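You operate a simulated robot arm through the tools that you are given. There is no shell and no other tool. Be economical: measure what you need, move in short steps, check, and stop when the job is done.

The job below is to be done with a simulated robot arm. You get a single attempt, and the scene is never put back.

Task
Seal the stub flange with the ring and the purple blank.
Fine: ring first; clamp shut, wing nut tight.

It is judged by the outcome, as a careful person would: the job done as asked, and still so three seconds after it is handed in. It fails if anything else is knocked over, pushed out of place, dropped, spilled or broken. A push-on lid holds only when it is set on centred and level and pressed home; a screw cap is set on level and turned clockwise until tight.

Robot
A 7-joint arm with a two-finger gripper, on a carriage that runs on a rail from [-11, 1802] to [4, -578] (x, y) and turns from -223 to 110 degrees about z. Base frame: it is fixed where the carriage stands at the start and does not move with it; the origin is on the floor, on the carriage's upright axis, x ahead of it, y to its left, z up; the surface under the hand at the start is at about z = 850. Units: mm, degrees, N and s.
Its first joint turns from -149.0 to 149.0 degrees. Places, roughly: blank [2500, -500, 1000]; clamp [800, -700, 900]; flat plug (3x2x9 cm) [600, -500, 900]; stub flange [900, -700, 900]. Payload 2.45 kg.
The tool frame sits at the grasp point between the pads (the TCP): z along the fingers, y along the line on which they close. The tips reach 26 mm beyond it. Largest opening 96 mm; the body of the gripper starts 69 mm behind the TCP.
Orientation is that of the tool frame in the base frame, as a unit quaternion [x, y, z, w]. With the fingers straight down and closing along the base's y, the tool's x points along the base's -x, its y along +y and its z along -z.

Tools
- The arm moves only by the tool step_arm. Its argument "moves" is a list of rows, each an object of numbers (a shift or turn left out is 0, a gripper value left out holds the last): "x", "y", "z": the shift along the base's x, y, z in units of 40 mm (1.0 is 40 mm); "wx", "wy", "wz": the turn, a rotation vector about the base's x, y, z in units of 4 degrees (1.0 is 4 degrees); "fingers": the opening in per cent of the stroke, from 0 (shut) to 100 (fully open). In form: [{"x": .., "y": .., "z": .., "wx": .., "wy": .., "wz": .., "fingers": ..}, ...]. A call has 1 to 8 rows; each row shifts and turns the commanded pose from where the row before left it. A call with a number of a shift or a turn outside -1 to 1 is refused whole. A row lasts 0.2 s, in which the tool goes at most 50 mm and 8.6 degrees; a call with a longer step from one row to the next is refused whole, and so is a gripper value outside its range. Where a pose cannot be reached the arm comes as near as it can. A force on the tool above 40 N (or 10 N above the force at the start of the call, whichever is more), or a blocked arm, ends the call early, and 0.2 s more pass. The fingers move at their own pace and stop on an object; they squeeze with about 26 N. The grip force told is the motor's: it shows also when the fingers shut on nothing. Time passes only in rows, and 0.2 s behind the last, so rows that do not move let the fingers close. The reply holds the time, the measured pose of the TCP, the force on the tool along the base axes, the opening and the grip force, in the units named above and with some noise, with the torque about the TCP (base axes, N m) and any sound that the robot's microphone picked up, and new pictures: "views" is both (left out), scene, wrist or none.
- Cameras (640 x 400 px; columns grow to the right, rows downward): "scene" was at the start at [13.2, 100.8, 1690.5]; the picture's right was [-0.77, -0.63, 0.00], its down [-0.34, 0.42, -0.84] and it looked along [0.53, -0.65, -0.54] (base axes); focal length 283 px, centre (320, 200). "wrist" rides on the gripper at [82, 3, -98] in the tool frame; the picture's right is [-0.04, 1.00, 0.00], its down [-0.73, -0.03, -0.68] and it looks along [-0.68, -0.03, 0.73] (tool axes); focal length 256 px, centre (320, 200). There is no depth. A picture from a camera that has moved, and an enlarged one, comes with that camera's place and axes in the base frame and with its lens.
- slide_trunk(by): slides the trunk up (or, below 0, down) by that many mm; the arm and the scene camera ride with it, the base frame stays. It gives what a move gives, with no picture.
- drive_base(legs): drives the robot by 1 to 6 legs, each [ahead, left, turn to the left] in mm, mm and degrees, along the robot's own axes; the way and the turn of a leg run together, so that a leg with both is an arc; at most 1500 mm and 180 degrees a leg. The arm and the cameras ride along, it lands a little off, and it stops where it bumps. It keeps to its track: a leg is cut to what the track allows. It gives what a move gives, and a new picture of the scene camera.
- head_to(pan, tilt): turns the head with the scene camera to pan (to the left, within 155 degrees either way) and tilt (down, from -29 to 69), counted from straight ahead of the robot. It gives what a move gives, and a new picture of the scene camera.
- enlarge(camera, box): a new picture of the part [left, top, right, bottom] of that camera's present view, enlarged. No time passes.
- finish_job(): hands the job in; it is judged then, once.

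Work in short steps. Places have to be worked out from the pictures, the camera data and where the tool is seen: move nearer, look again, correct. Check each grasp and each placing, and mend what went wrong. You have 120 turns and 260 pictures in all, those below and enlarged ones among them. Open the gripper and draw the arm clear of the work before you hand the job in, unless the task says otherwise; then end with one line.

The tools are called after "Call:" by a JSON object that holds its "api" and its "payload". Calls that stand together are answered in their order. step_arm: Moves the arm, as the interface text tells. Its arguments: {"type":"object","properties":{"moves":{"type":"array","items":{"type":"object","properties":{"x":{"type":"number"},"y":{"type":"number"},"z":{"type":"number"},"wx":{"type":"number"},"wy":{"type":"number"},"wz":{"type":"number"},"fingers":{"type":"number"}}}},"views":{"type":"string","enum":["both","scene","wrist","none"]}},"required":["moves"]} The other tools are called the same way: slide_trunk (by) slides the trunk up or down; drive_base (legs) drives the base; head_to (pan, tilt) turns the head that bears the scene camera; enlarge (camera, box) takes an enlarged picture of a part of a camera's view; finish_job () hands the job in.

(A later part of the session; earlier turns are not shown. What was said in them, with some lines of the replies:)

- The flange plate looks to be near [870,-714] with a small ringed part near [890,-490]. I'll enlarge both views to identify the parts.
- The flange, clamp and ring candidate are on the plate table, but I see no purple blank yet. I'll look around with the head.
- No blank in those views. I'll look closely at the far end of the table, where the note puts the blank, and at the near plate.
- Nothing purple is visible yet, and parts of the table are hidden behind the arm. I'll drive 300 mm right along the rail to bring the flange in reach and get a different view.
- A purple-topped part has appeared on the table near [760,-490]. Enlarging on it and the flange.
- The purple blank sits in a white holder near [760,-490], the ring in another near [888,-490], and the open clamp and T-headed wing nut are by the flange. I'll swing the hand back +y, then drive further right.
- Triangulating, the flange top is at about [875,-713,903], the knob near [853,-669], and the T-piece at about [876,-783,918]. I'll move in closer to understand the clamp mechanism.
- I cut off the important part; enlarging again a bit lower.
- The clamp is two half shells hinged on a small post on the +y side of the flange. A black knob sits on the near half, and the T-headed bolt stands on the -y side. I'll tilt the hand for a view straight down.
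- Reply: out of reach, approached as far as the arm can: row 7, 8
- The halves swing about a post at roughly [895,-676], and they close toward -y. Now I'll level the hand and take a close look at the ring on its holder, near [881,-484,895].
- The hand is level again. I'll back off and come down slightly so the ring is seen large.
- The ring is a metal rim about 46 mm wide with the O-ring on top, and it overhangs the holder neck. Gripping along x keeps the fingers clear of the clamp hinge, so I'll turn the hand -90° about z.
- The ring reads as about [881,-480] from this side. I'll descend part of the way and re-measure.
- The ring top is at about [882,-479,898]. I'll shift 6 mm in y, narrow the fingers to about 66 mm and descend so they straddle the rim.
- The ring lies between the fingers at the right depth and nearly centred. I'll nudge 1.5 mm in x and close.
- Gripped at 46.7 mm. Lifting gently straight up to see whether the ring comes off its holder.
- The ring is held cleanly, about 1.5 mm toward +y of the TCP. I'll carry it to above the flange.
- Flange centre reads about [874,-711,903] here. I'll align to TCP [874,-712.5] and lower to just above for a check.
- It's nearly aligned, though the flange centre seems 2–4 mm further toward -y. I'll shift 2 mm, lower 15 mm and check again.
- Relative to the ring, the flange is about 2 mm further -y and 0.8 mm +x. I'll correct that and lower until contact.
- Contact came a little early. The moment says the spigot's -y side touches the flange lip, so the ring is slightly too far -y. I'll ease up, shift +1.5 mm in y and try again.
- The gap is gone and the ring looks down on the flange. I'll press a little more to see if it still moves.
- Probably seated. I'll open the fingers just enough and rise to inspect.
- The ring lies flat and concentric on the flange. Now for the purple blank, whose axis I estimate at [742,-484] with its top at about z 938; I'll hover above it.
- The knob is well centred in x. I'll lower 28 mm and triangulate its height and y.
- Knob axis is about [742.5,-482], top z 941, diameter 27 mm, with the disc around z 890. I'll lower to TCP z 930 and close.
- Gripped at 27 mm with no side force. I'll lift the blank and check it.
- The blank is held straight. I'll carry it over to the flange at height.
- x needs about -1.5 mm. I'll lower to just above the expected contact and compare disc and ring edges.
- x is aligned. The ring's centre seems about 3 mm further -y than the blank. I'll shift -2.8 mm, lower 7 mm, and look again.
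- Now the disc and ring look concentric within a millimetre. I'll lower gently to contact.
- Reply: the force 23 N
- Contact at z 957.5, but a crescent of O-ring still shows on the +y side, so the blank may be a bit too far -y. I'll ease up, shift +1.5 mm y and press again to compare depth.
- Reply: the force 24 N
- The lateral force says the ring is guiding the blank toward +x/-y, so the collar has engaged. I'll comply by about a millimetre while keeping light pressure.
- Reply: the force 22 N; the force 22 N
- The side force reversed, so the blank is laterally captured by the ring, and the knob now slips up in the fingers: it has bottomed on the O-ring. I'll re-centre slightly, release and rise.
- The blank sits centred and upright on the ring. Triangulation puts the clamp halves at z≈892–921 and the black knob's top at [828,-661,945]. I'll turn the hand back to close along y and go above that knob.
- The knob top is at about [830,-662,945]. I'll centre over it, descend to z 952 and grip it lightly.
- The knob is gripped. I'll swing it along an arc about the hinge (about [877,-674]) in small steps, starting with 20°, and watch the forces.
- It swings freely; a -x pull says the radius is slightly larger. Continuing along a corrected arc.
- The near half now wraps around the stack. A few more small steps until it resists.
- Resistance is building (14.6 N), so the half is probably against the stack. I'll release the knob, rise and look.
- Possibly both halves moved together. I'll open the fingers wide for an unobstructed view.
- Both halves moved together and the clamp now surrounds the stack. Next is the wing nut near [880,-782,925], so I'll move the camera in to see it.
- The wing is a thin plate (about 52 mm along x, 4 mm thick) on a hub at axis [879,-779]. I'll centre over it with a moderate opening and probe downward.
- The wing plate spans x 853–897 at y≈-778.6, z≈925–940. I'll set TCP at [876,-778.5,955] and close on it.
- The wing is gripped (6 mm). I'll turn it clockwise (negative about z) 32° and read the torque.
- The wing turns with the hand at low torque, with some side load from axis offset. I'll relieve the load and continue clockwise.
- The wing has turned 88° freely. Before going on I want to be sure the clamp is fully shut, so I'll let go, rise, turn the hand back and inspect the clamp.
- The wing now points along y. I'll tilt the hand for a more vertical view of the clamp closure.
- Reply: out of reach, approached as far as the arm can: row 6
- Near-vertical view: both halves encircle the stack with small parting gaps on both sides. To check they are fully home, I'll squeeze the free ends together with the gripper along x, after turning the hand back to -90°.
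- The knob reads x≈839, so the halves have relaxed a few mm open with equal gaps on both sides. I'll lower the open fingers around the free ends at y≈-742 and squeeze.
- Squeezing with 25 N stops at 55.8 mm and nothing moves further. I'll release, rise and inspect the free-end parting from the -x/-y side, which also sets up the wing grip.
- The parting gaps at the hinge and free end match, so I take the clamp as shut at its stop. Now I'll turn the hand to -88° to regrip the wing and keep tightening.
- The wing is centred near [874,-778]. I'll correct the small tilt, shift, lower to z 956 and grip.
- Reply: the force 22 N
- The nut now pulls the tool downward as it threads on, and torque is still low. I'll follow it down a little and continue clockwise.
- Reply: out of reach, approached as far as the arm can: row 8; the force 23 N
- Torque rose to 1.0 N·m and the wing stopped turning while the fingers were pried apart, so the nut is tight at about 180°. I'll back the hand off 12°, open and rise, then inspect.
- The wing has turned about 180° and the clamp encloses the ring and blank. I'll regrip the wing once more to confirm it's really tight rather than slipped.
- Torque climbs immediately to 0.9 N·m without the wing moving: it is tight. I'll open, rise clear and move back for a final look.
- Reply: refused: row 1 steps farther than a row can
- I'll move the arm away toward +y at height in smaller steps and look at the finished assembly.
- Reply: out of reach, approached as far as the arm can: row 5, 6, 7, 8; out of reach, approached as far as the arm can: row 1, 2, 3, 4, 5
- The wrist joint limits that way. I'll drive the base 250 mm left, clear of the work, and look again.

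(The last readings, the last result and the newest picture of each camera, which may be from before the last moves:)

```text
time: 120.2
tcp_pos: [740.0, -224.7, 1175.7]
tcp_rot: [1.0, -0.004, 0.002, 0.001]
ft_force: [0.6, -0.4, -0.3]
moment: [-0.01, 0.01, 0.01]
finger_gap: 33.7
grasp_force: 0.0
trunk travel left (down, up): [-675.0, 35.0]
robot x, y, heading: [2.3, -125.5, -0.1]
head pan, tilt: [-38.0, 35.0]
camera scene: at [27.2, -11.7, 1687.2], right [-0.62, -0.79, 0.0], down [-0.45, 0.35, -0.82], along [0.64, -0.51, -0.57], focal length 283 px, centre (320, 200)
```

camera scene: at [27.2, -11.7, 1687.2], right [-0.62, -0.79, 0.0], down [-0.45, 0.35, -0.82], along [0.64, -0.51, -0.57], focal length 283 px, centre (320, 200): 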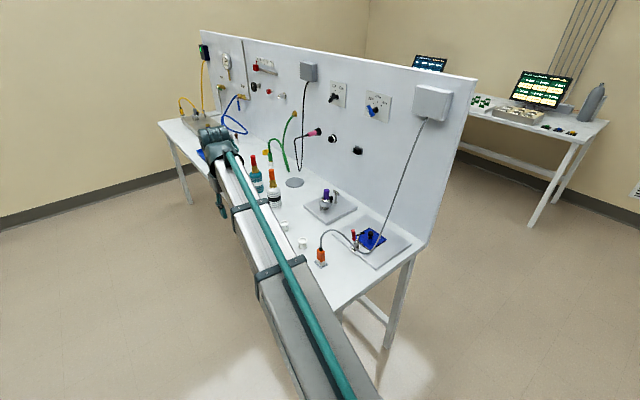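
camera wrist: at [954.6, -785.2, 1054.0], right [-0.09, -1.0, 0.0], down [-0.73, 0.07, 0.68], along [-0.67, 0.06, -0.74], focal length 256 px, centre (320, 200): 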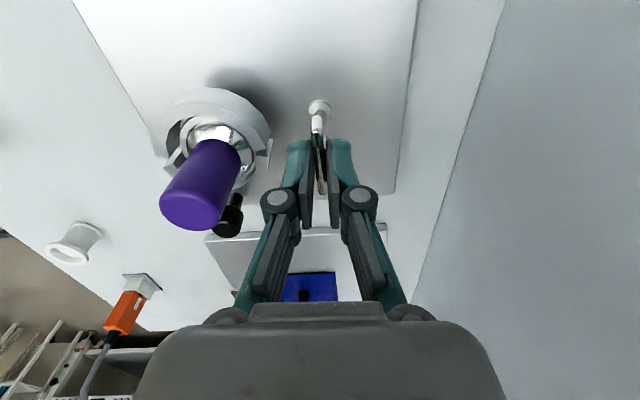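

Call:
{"api": "enlarge", "payload": {"camera": "scene", "box": [300, 180, 364, 225]}}

```text
8.89 times, centred on (332, 202) of scene
camera zoom: at [27.2, -11.7, 1687.2], right [-0.62, -0.79, 0.0], down [-0.45, 0.35, -0.82], along [0.64, -0.51, -0.57], focal length 2512 px, centre (213, 178)
```

zoom: 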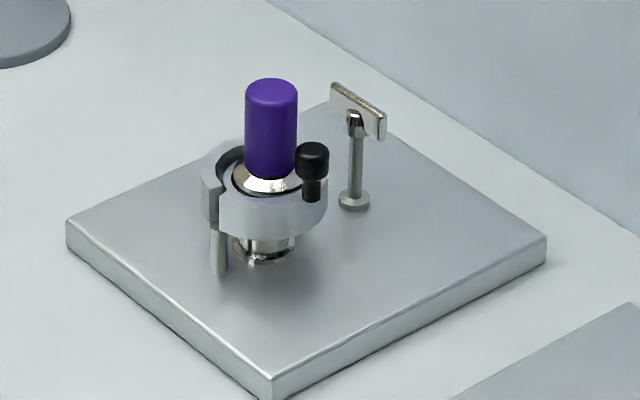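

The clear view shows the blank upright on the ring, the clamp closed around them and the wing nut tight. Nothing else was disturbed and the arm is clear, so I'm handing in.

Call:
{"api": "finish_job", "payload": {}}

```text
The job is handed in.
```

I set the ring on the stub flange, put the purple blank on it, closed the clamp to its stop, and turned the wing nut clockwise until it was tight. The arm is clear of the work.
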